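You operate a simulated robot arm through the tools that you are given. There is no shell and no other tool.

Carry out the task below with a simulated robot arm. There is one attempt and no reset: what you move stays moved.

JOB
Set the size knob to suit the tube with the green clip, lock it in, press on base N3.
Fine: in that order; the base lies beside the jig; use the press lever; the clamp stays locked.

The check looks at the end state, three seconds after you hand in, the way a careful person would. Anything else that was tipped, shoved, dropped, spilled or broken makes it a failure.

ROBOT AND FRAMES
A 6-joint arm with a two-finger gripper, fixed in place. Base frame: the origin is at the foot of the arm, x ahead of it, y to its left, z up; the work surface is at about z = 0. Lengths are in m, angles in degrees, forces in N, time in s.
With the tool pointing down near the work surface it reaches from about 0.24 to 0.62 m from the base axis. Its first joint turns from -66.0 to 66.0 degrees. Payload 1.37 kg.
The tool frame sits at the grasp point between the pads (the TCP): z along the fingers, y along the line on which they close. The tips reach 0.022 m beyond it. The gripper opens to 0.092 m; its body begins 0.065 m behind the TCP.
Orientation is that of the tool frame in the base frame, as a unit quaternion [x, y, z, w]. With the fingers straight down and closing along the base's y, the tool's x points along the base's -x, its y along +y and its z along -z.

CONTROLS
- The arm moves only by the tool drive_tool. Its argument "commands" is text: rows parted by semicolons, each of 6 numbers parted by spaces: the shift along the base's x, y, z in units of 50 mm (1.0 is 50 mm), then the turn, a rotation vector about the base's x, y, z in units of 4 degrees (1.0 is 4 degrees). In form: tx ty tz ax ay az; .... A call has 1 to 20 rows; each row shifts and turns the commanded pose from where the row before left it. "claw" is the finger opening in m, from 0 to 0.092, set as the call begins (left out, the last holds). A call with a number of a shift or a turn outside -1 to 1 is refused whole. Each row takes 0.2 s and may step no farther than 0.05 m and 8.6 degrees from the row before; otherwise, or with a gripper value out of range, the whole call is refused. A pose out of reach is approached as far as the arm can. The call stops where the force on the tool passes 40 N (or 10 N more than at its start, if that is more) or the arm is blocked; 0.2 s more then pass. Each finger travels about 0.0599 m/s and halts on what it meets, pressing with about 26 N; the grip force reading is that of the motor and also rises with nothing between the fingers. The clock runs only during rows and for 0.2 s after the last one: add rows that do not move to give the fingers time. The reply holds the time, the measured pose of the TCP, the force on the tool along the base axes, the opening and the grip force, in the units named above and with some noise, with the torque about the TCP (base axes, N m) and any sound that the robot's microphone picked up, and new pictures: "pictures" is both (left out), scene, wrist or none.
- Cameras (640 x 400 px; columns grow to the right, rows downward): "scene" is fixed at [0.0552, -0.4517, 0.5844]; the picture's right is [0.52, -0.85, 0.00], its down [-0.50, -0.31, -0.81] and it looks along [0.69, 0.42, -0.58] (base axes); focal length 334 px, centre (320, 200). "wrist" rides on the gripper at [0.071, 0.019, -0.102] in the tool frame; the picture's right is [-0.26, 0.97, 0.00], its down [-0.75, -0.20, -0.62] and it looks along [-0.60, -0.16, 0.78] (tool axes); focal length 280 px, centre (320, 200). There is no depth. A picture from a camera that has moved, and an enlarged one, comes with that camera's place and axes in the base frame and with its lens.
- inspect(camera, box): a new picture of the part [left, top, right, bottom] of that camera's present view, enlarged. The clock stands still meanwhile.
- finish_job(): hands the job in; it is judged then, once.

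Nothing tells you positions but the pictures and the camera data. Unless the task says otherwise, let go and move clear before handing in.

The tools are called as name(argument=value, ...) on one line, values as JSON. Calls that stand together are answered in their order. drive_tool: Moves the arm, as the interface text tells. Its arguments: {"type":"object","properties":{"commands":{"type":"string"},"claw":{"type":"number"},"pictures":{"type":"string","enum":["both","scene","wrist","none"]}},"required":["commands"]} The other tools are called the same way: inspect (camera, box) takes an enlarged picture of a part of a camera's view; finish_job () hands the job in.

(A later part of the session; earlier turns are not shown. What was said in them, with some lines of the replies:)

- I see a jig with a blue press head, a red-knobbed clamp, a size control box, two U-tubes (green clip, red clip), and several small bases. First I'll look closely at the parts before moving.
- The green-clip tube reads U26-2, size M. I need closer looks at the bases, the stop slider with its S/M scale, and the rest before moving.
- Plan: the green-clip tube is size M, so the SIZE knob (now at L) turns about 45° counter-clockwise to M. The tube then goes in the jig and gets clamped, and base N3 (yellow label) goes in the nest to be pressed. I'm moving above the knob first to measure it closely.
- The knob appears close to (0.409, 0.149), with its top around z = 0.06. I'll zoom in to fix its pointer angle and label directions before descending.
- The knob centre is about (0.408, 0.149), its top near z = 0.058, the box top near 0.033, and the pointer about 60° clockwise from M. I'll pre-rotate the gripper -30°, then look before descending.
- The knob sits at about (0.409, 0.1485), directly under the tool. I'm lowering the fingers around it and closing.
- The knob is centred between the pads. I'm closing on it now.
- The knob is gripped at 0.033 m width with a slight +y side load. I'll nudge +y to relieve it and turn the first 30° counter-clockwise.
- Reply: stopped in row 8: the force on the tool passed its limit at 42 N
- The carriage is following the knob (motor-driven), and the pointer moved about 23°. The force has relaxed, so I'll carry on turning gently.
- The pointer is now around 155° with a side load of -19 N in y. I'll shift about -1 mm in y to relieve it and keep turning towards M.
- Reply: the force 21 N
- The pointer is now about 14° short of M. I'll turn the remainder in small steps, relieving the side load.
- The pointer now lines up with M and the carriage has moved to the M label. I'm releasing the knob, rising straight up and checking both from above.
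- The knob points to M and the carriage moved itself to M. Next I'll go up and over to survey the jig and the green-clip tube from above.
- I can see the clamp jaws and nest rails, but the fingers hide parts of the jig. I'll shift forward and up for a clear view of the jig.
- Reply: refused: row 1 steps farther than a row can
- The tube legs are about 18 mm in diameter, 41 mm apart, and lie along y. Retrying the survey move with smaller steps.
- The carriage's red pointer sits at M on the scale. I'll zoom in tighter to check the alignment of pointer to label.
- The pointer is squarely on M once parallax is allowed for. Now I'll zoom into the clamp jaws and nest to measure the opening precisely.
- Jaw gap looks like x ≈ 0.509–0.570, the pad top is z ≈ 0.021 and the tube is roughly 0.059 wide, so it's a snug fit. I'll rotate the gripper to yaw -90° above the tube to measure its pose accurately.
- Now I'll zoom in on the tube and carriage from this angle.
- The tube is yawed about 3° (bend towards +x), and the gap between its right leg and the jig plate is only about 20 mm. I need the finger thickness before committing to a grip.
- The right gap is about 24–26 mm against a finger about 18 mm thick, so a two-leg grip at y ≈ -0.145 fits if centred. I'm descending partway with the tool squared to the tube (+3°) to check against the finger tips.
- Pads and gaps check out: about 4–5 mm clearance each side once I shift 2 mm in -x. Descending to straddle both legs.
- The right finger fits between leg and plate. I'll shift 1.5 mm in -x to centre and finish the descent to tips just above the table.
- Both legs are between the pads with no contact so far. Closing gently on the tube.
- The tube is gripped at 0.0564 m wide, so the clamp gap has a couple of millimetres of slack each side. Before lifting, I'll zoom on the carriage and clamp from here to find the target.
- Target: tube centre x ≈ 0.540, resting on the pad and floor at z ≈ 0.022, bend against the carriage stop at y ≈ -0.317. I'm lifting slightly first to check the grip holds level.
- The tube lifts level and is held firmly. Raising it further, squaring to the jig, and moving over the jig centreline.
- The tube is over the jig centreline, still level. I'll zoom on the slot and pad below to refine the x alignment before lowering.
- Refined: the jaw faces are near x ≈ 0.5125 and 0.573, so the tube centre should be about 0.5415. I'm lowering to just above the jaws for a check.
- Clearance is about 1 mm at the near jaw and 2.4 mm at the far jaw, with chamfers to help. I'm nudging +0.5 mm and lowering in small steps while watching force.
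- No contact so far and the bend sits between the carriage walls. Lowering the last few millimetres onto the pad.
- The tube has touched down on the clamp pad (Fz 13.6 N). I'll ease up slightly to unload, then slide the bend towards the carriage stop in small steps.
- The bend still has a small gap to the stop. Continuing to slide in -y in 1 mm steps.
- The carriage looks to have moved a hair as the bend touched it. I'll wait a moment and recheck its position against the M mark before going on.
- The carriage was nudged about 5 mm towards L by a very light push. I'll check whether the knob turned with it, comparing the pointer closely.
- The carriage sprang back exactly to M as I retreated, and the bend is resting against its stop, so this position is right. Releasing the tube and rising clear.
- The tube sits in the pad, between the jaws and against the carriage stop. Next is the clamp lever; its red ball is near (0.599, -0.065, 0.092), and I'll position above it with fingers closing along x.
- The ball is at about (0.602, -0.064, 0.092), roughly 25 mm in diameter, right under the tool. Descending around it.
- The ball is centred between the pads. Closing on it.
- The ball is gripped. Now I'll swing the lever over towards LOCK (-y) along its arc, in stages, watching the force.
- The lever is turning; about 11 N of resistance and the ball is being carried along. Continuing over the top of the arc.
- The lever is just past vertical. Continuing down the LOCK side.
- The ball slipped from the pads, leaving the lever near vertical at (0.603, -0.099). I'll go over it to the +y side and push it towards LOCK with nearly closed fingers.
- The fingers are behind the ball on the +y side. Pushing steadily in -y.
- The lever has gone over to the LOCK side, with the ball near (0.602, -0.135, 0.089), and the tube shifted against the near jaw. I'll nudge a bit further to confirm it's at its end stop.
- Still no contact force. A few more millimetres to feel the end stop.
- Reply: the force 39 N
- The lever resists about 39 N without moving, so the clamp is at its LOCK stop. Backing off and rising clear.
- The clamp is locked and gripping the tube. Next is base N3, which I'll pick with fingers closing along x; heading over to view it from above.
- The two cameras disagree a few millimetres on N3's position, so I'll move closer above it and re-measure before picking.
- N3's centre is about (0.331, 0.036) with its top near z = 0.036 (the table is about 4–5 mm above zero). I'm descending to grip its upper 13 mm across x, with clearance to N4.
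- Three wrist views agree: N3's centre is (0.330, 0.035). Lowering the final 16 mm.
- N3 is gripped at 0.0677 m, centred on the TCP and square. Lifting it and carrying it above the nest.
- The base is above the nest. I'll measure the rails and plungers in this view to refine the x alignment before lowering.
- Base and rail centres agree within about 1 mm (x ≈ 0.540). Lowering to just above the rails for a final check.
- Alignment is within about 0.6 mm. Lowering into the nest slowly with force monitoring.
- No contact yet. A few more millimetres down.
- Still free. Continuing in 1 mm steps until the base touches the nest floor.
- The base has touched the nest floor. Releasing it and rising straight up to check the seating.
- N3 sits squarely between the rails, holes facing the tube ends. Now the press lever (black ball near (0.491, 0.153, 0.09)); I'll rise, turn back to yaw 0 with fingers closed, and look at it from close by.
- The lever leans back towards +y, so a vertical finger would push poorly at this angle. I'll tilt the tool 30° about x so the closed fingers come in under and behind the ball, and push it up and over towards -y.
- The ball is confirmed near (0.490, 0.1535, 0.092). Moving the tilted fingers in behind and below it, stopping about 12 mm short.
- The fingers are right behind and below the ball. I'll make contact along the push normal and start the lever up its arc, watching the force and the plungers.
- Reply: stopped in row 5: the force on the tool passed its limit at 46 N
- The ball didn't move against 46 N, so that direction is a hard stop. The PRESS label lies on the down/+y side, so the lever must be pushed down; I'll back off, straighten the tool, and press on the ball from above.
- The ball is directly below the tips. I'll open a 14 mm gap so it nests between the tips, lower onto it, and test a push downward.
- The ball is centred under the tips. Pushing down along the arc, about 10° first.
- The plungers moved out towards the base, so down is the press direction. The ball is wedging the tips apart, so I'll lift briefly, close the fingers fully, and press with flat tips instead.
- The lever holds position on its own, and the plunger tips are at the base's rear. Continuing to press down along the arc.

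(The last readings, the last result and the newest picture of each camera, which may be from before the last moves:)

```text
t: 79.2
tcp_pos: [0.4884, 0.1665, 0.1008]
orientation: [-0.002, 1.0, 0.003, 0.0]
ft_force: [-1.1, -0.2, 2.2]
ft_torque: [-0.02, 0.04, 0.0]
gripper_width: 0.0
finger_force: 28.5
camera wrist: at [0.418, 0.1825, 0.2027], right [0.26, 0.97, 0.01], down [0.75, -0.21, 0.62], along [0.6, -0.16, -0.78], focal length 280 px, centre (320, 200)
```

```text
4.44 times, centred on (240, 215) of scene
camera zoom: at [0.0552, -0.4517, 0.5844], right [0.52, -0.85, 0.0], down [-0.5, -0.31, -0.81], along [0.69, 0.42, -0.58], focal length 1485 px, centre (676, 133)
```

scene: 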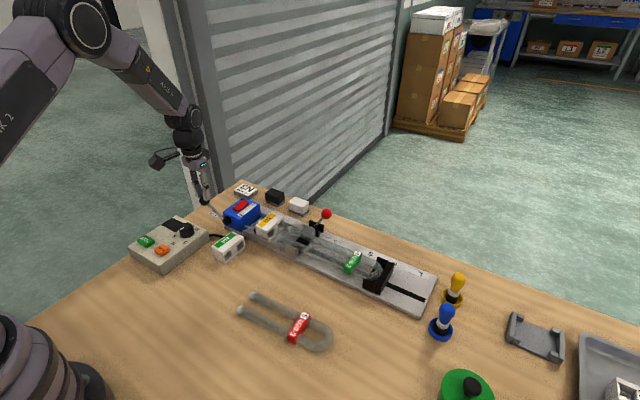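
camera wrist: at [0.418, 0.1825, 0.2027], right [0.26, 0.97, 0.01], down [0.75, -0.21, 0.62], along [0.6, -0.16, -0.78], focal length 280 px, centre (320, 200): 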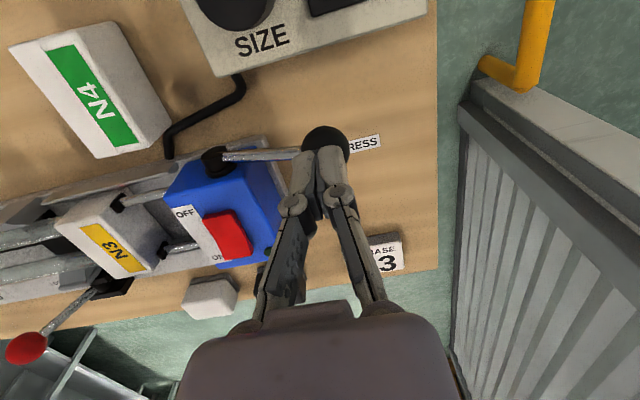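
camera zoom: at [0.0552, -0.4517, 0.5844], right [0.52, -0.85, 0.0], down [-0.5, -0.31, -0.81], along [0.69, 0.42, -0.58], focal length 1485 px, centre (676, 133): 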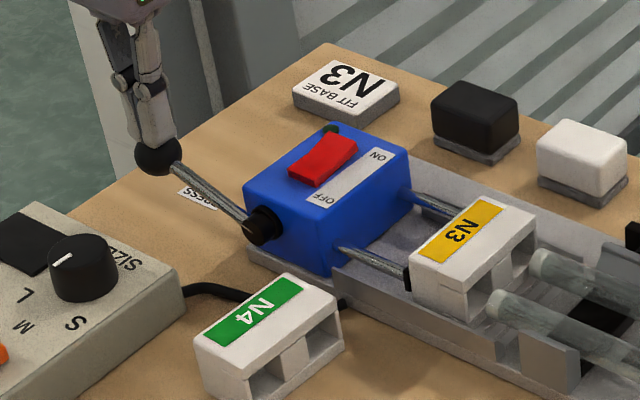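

The press is pushing N3 towards the tube ends. I'll zoom in to check hole-to-tube alignment before pressing further.

inspect(camera="scene", box=[245, 205, 315, 255])

inspect(camera="wrist", box=[0, 160, 180, 310])

```text
8.00 times, centred on (280, 230) of scene
camera zoom: at [0.0552, -0.4517, 0.5844], right [0.52, -0.85, 0.0], down [-0.5, -0.31, -0.81], along [0.69, 0.42, -0.58], focal length 2673 px, centre (640, -40)
```

zoom: 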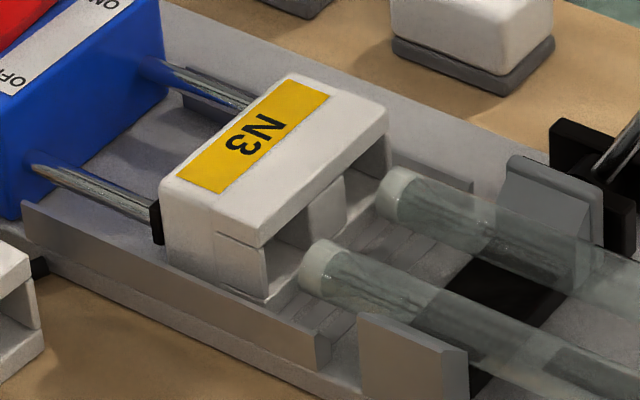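

```text
2.67 times, centred on (90, 235) of wrist
camera zoom: at [0.418, 0.1825, 0.2027], right [0.26, 0.97, 0.01], down [0.75, -0.21, 0.62], along [0.6, -0.16, -0.78], focal length 748 px, centre (933, 107)
```

zoom: 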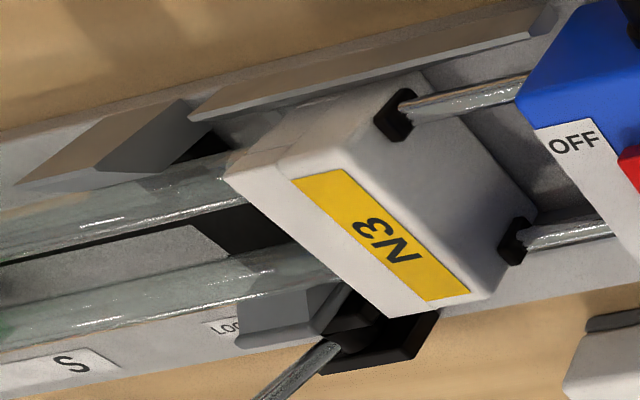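

The holes line up with the tube ends. Continuing the press in small steps.

drive_tool(commands="0 0.015 -0.08 0 0 0; 0 0.012 -0.08 0 0 0; 0 0.008 -0.08 0 0 0; 0 0 0 0 0 0", claw=0.0, pictures="none")

inspect(camera="scene", box=[180, 170, 310, 260])

inspect(camera="scene", box=[245, 205, 315, 255])

```text
t: 80.2
tcp_pos: [0.4889, 0.1671, 0.0879]
orientation: [-0.002, 1.0, 0.005, 0.001]
ft_force: [0.2, 1.3, 2.2]
ft_torque: [0.01, 0.01, 0.02]
gripper_width: 0.0
finger_force: 27.9
```

```text
4.44 times, centred on (245, 215) of scene
camera zoom: at [0.0552, -0.4517, 0.5844], right [0.52, -0.85, 0.0], down [-0.5, -0.31, -0.81], along [0.69, 0.42, -0.58], focal length 1485 px, centre (653, 133)
```

zoom: 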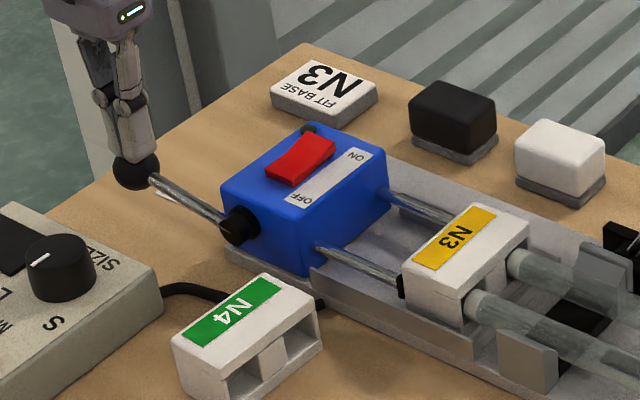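

```text
8.00 times, centred on (280, 230) of scene
camera zoom: at [0.0552, -0.4517, 0.5844], right [0.52, -0.85, 0.0], down [-0.5, -0.31, -0.81], along [0.69, 0.42, -0.58], focal length 2673 px, centre (640, -40)
```

zoom: 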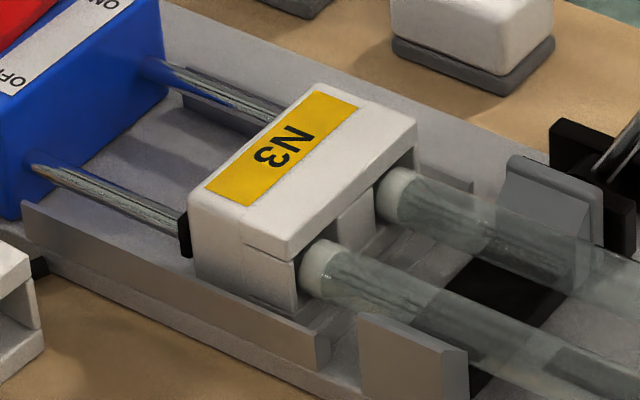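

The tube ends are entering the holes. Pressing on.

drive_tool(commands="0 0 -0.06 0 0 0; 0 0 -0.06 0 0 0; 0 0 -0.06 0 0 0; 0 0 0 0 0 0", claw=0.0, pictures="none")

inspect(camera="scene", box=[180, 170, 310, 260])

inspect(camera="scene", box=[245, 205, 315, 255])

```text
t: 81.2
tcp_pos: [0.4895, 0.1688, 0.0794]
orientation: [-0.001, 1.0, 0.003, 0.001]
ft_force: [-0.9, 1.4, 2.3]
ft_torque: [0.03, 0.0, 0.0]
gripper_width: 0.0001
finger_force: 27.9
```

```text
4.44 times, centred on (245, 215) of scene
camera zoom: at [0.0552, -0.4517, 0.5844], right [0.52, -0.85, 0.0], down [-0.5, -0.31, -0.81], along [0.69, 0.42, -0.58], focal length 1485 px, centre (653, 133)
```

zoom: 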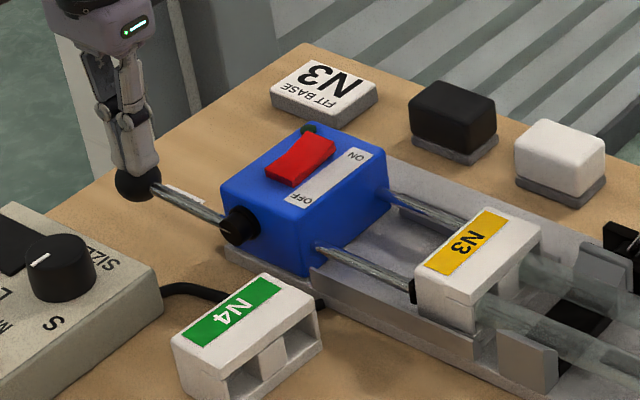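

```text
8.00 times, centred on (280, 230) of scene
camera zoom: at [0.0552, -0.4517, 0.5844], right [0.52, -0.85, 0.0], down [-0.5, -0.31, -0.81], along [0.69, 0.42, -0.58], focal length 2673 px, centre (640, -40)
```

zoom: 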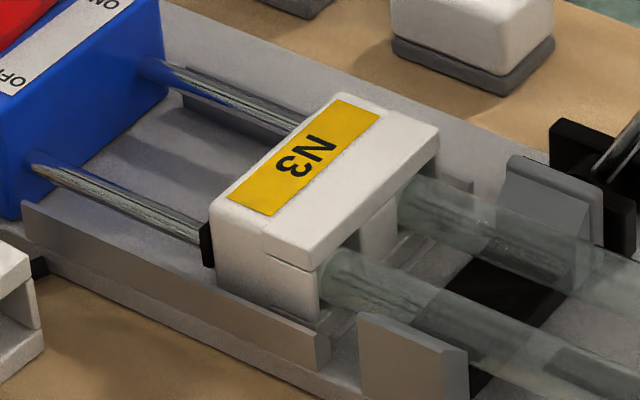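

The tube ends are now inside N3, with little force needed so far. Continuing until it seats.

drive_tool(commands="0 0 -0.05 0 0 0; 0 0 -0.05 0 0 0; 0 0 -0.05 0 0 0; 0 0 0 0 0 0", claw=0.0, pictures="none")

inspect(camera="scene", box=[180, 170, 310, 260])

inspect(camera="scene", box=[245, 205, 315, 255])

```text
t: 82.2
tcp_pos: [0.4888, 0.168, 0.0726]
orientation: [-0.002, 1.0, 0.004, 0.002]
ft_force: [-11.1, -2.7, 32.5]
ft_torque: [0.06, 0.19, 0.05]
gripper_width: 0.0
finger_force: 28.0
```

```text
4.44 times, centred on (245, 215) of scene
camera zoom: at [0.055, -0.4518, 0.5844], right [0.52, -0.85, 0.0], down [-0.5, -0.31, -0.81], along [0.69, 0.42, -0.58], focal length 1485 px, centre (653, 133)
```

zoom: 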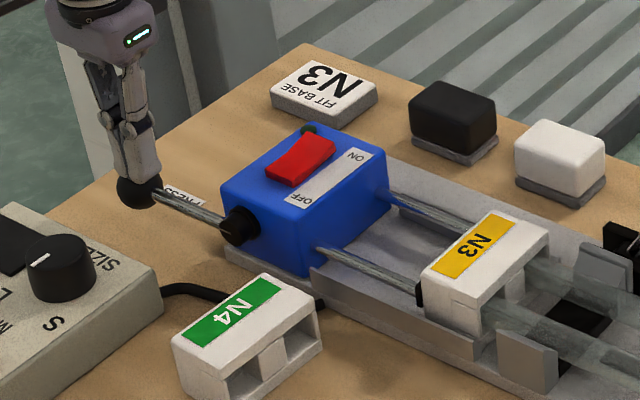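

```text
8.00 times, centred on (280, 230) of scene
camera zoom: at [0.055, -0.4518, 0.5844], right [0.52, -0.85, 0.0], down [-0.5, -0.31, -0.81], along [0.69, 0.42, -0.58], focal length 2673 px, centre (640, -40)
```

zoom: 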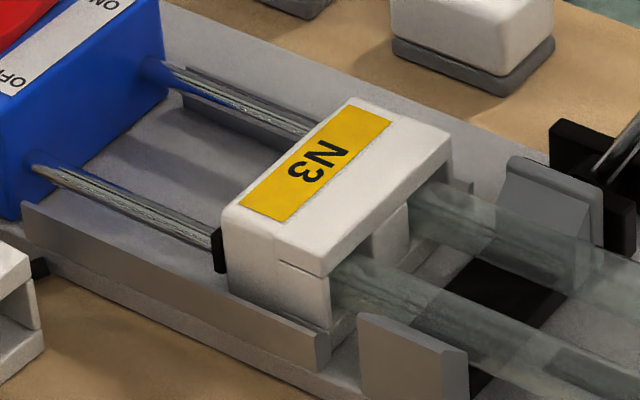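

Resistance has risen to about 32 N, so it's near seating. I'll push a little further to make sure it's fully home.

drive_tool(commands="0 0 -0.03 0 0 0; 0 0 -0.03 0 0 0; 0 0 0 0 0 0", claw=0.0, pictures="none")

inspect(camera="scene", box=[180, 170, 310, 260])

inspect(camera="scene", box=[245, 205, 315, 255])

```text
t: 82.5
tcp_pos: [0.4895, 0.1674, 0.0734]
orientation: [-0.002, 1.0, 0.005, 0.002]
ft_force: [-5.1, -2.2, 13.0]
ft_torque: [0.0, 0.12, -0.01]
gripper_width: 0.0
finger_force: 28.3
stopped in row 1: the force on the tool passed its limit at 48 N (the readings are from after the stop); the commanded pose is now the measured one
```

```text
4.44 times, centred on (245, 215) of scene
camera zoom: at [0.0551, -0.4518, 0.5844], right [0.52, -0.85, 0.0], down [-0.5, -0.31, -0.81], along [0.69, 0.42, -0.58], focal length 1485 px, centre (653, 133)
```

zoom: 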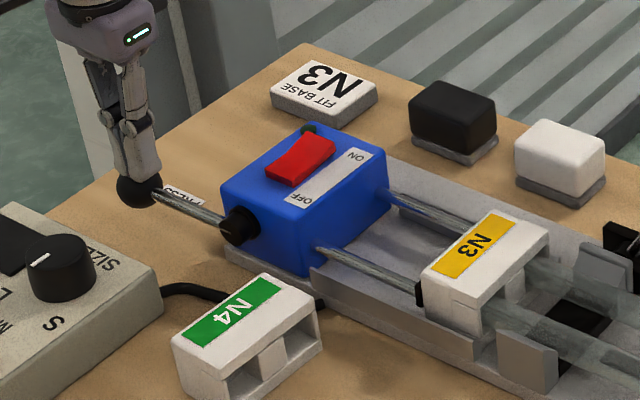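

```text
8.00 times, centred on (280, 230) of scene
camera zoom: at [0.0551, -0.4518, 0.5844], right [0.52, -0.85, 0.0], down [-0.5, -0.31, -0.81], along [0.69, 0.42, -0.58], focal length 2673 px, centre (640, -40)
```

zoom: 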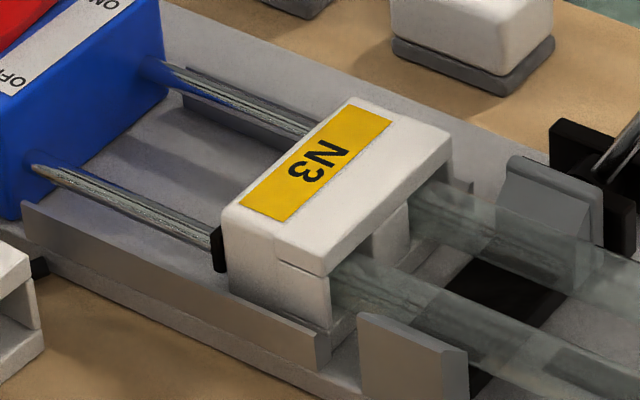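

It holds firm at 48 N with no further motion, so the base is against its stop. I'll do one steady press at moderate force to confirm there's no creep, and check that the tube and carriage haven't shifted.

drive_tool(commands="0 0 -0.02 0 0 0; 0 0 -0.01 0 0 0; 0 0 0 0 0 0; 0 0 0 0 0 0", claw=0.0, pictures="both")

inspect(camera="scene", box=[260, 200, 420, 310])

inspect(camera="scene", box=[350, 240, 450, 310])

inspect(camera="wrist", box=[0, 160, 180, 310])

```text
t: 83.3
tcp_pos: [0.4907, 0.1684, 0.0738]
orientation: [-0.001, 1.0, 0.004, 0.003]
ft_force: [-4.0, -3.2, 12.0]
ft_torque: [-0.01, 0.11, -0.01]
gripper_width: 0.0
finger_force: 27.9
stopped in row 3: the force on the tool passed its limit at 41 N (the readings are from after the stop); the commanded pose is now the measured one
camera wrist: at [0.4193, 0.1849, 0.1761], right [0.26, 0.97, 0.01], down [0.75, -0.21, 0.63], along [0.61, -0.15, -0.78], focal length 280 px, centre (320, 200)
```

scene: 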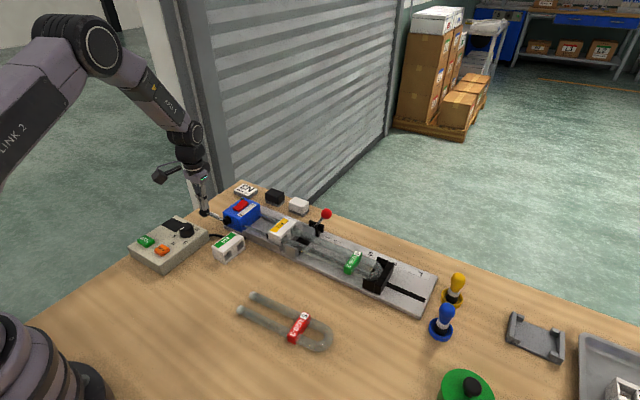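
wrist: 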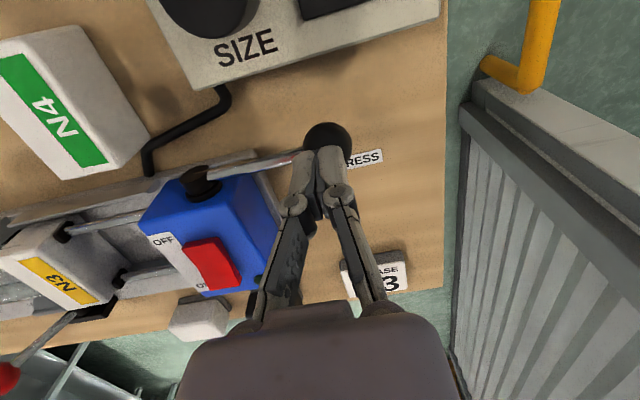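

```text
3.64 times, centred on (340, 255) of scene
camera zoom: at [0.0551, -0.4518, 0.5844], right [0.52, -0.85, 0.0], down [-0.5, -0.31, -0.81], along [0.69, 0.42, -0.58], focal length 1215 px, centre (247, 0)
```

zoom: 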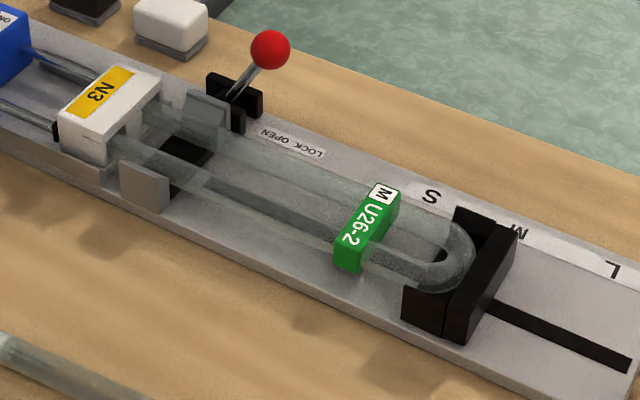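

```text
5.71 times, centred on (400, 275) of scene
camera zoom: at [0.0551, -0.4518, 0.5844], right [0.52, -0.85, 0.0], down [-0.5, -0.31, -0.81], along [0.69, 0.42, -0.58], focal length 1909 px, centre (-137, -229)
```

zoom: 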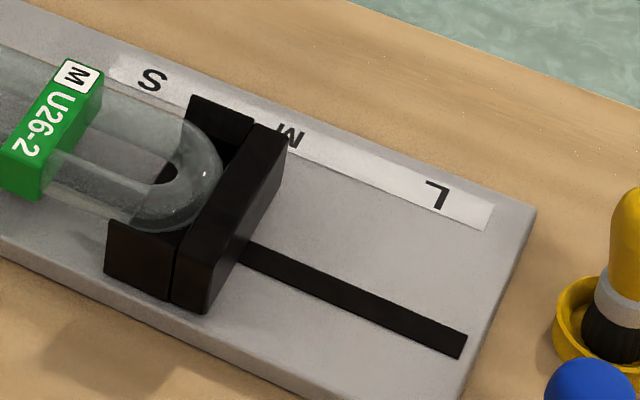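

```text
2.67 times, centred on (90, 235) of wrist
camera zoom: at [0.4193, 0.1849, 0.1761], right [0.26, 0.97, 0.01], down [0.75, -0.21, 0.63], along [0.61, -0.15, -0.78], focal length 748 px, centre (933, 107)
```

zoom: 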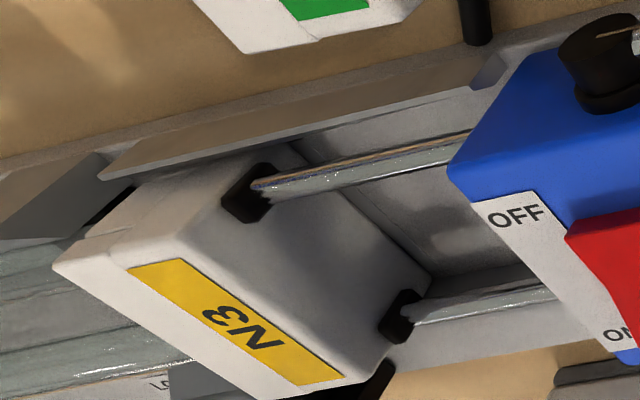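

The tube, clamp and carriage are all unmoved, and N3 is seated about 16 mm onto both legs. Now I'll lift off the lever and move clear, then do a final check.

drive_tool(commands="0 0 0.3 0 0 0; 0 0 0.8 0 0 0; 0 0 0.9 0 0 0; 0 0 0.9 0 0 0; -0.4 -0.3 0.7 0 0 0; -0.4 -0.3 0.7 0 0 0; 0 0 0 0 0 0; 0 0 0 0 0 0", claw=0.03, pictures="both")

inspect(camera="scene", box=[180, 170, 340, 270])

inspect(camera="scene", box=[260, 200, 420, 310])

inspect(camera="scene", box=[130, 200, 250, 290])

```text
t: 85.1
tcp_pos: [0.4507, 0.1387, 0.2874]
orientation: [-0.002, 1.0, 0.004, 0.002]
ft_force: [-0.5, -0.1, 0.1]
ft_torque: [0.0, -0.01, -0.01]
gripper_width: 0.03
finger_force: 0.1
camera wrist: at [0.3796, 0.1552, 0.3894], right [0.26, 0.97, 0.01], down [0.75, -0.21, 0.63], along [0.61, -0.15, -0.78], focal length 280 px, centre (320, 200)
```

scene: 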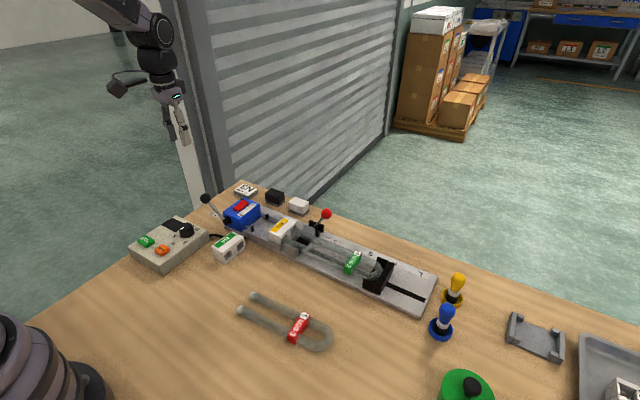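
wrist: 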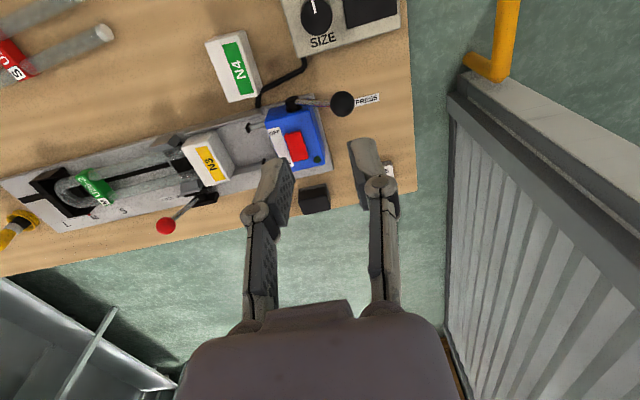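

```text
4.00 times, centred on (260, 220) of scene
camera zoom: at [0.0552, -0.4517, 0.5844], right [0.52, -0.85, 0.0], down [-0.5, -0.31, -0.81], along [0.69, 0.42, -0.58], focal length 1336 px, centre (560, 120)
```

zoom: 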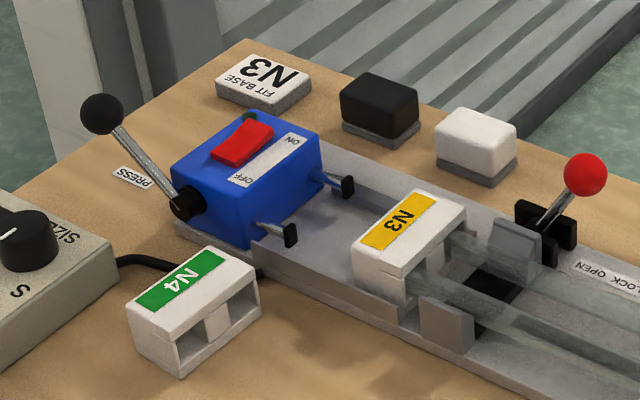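

```text
3.64 times, centred on (340, 255) of scene
camera zoom: at [0.0552, -0.4517, 0.5844], right [0.52, -0.85, 0.0], down [-0.5, -0.31, -0.81], along [0.69, 0.42, -0.58], focal length 1215 px, centre (247, 0)
```

zoom: 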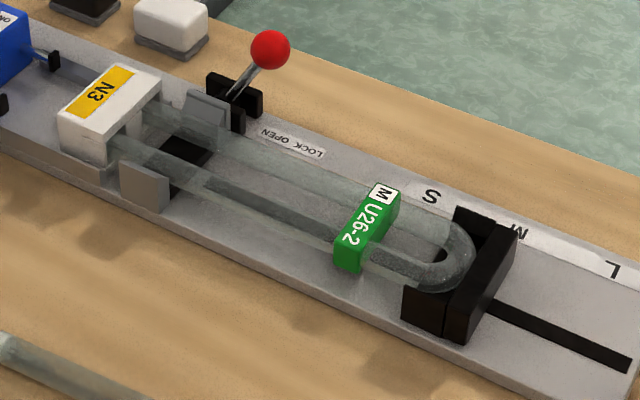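

```text
4.44 times, centred on (190, 245) of scene
camera zoom: at [0.0552, -0.4517, 0.5844], right [0.52, -0.85, 0.0], down [-0.5, -0.31, -0.81], along [0.69, 0.42, -0.58], focal length 1485 px, centre (898, 0)
```

zoom: 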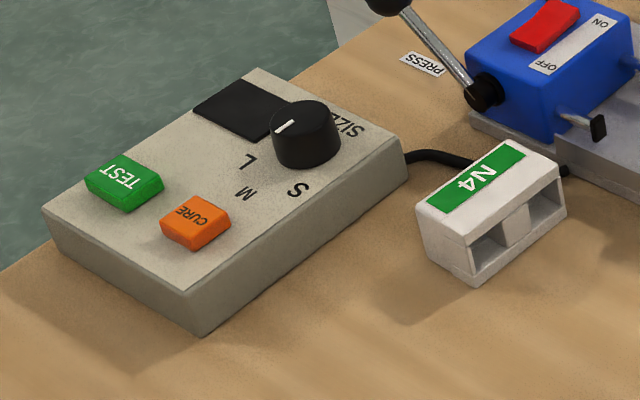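

The lever has sprung back up and N3 stays on the tube, with the clamp locked and the carriage at M. One last close look at the knob pointer and the base fit before handing in.

inspect(camera="wrist", box=[240, 0, 420, 110])

inspect(camera="wrist", box=[130, 110, 290, 240])

inspect(camera="scene", box=[245, 205, 315, 255])

inspect(camera="wrist", box=[0, 140, 160, 250])

```text
3.56 times, centred on (330, 55) of wrist
camera zoom: at [0.3796, 0.1552, 0.3894], right [0.26, 0.97, 0.01], down [0.75, -0.21, 0.63], along [0.61, -0.15, -0.78], focal length 997 px, centre (284, 716)
```

zoom: 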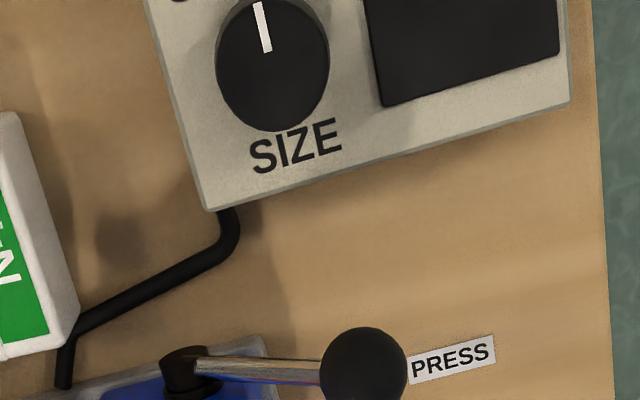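

```text
3.08 times, centred on (210, 175) of wrist
camera zoom: at [0.3796, 0.1552, 0.3894], right [0.26, 0.97, 0.01], down [0.75, -0.21, 0.63], along [0.61, -0.15, -0.78], focal length 863 px, centre (658, 277)
```

zoom: 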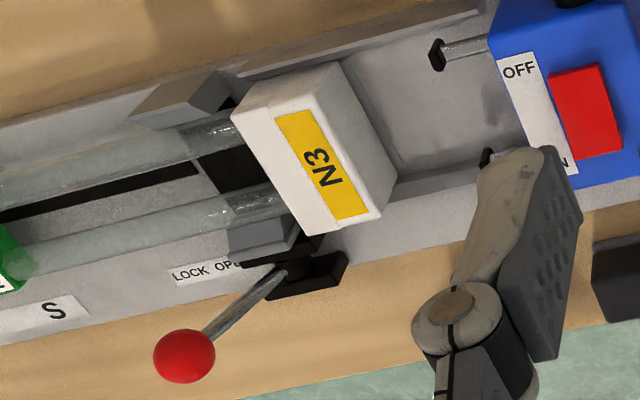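

```text
8.00 times, centred on (280, 230) of scene
camera zoom: at [0.0552, -0.4517, 0.5844], right [0.52, -0.85, 0.0], down [-0.5, -0.31, -0.81], along [0.69, 0.42, -0.58], focal length 2673 px, centre (640, -40)
```

zoom: 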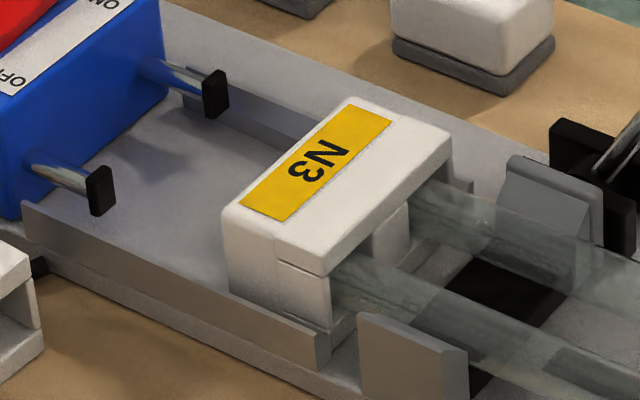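

```text
3.64 times, centred on (80, 195) of wrist
camera zoom: at [0.3796, 0.1552, 0.3894], right [0.26, 0.97, 0.01], down [0.75, -0.21, 0.63], along [0.61, -0.15, -0.78], focal length 1020 px, centre (1193, 218)
```

zoom: 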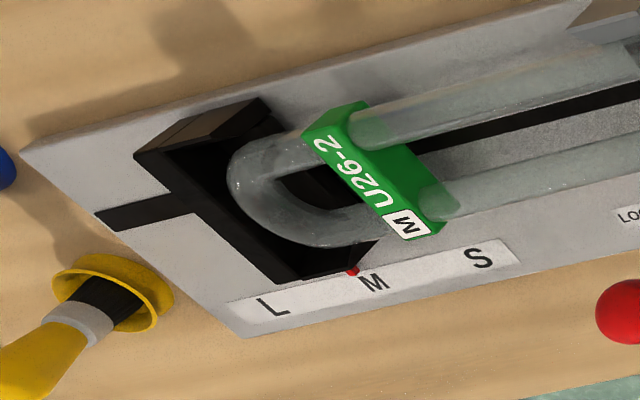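

Everything checks out: the knob and carriage are at M, the green-clip tube is clamped with the lever at LOCK, and N3 is on both tube legs. The press lever has returned, nothing else was disturbed and the arm is clear, so I'm handing in.

finish_job()

```text
The job is handed in.
```

I finished all three steps in order and handed the job in; I don't have the check's verdict.

- **Size knob:** it points at M, which matches the label on the green-clip tube (U26-2). The carriage moved itself to M along with it.
- **Clamp:** the tube lies in the jig with its bend against the carriage stop. The clamp lever is over at LOCK and held about 39 N without moving.
- **Base N3:** I placed it in the nest and pressed it on with the lever until it stopped moving, at about 48 N. It sits roughly 16 mm onto both tube legs and stayed there when the lever sprang back. I took that hard stop as fully seated, since there was no click or other signal to confirm it.

Two small things happened along the way. Seating the tube pushed the carriage about 5 mm off M, and it came back to M when I eased off. I also first pushed the press lever the wrong way, against its end stop at about 46 N; nothing moved.

The clamp stayed locked throughout. In the final pictures nothing else on the bench looks disturbed, and the arm is clear.
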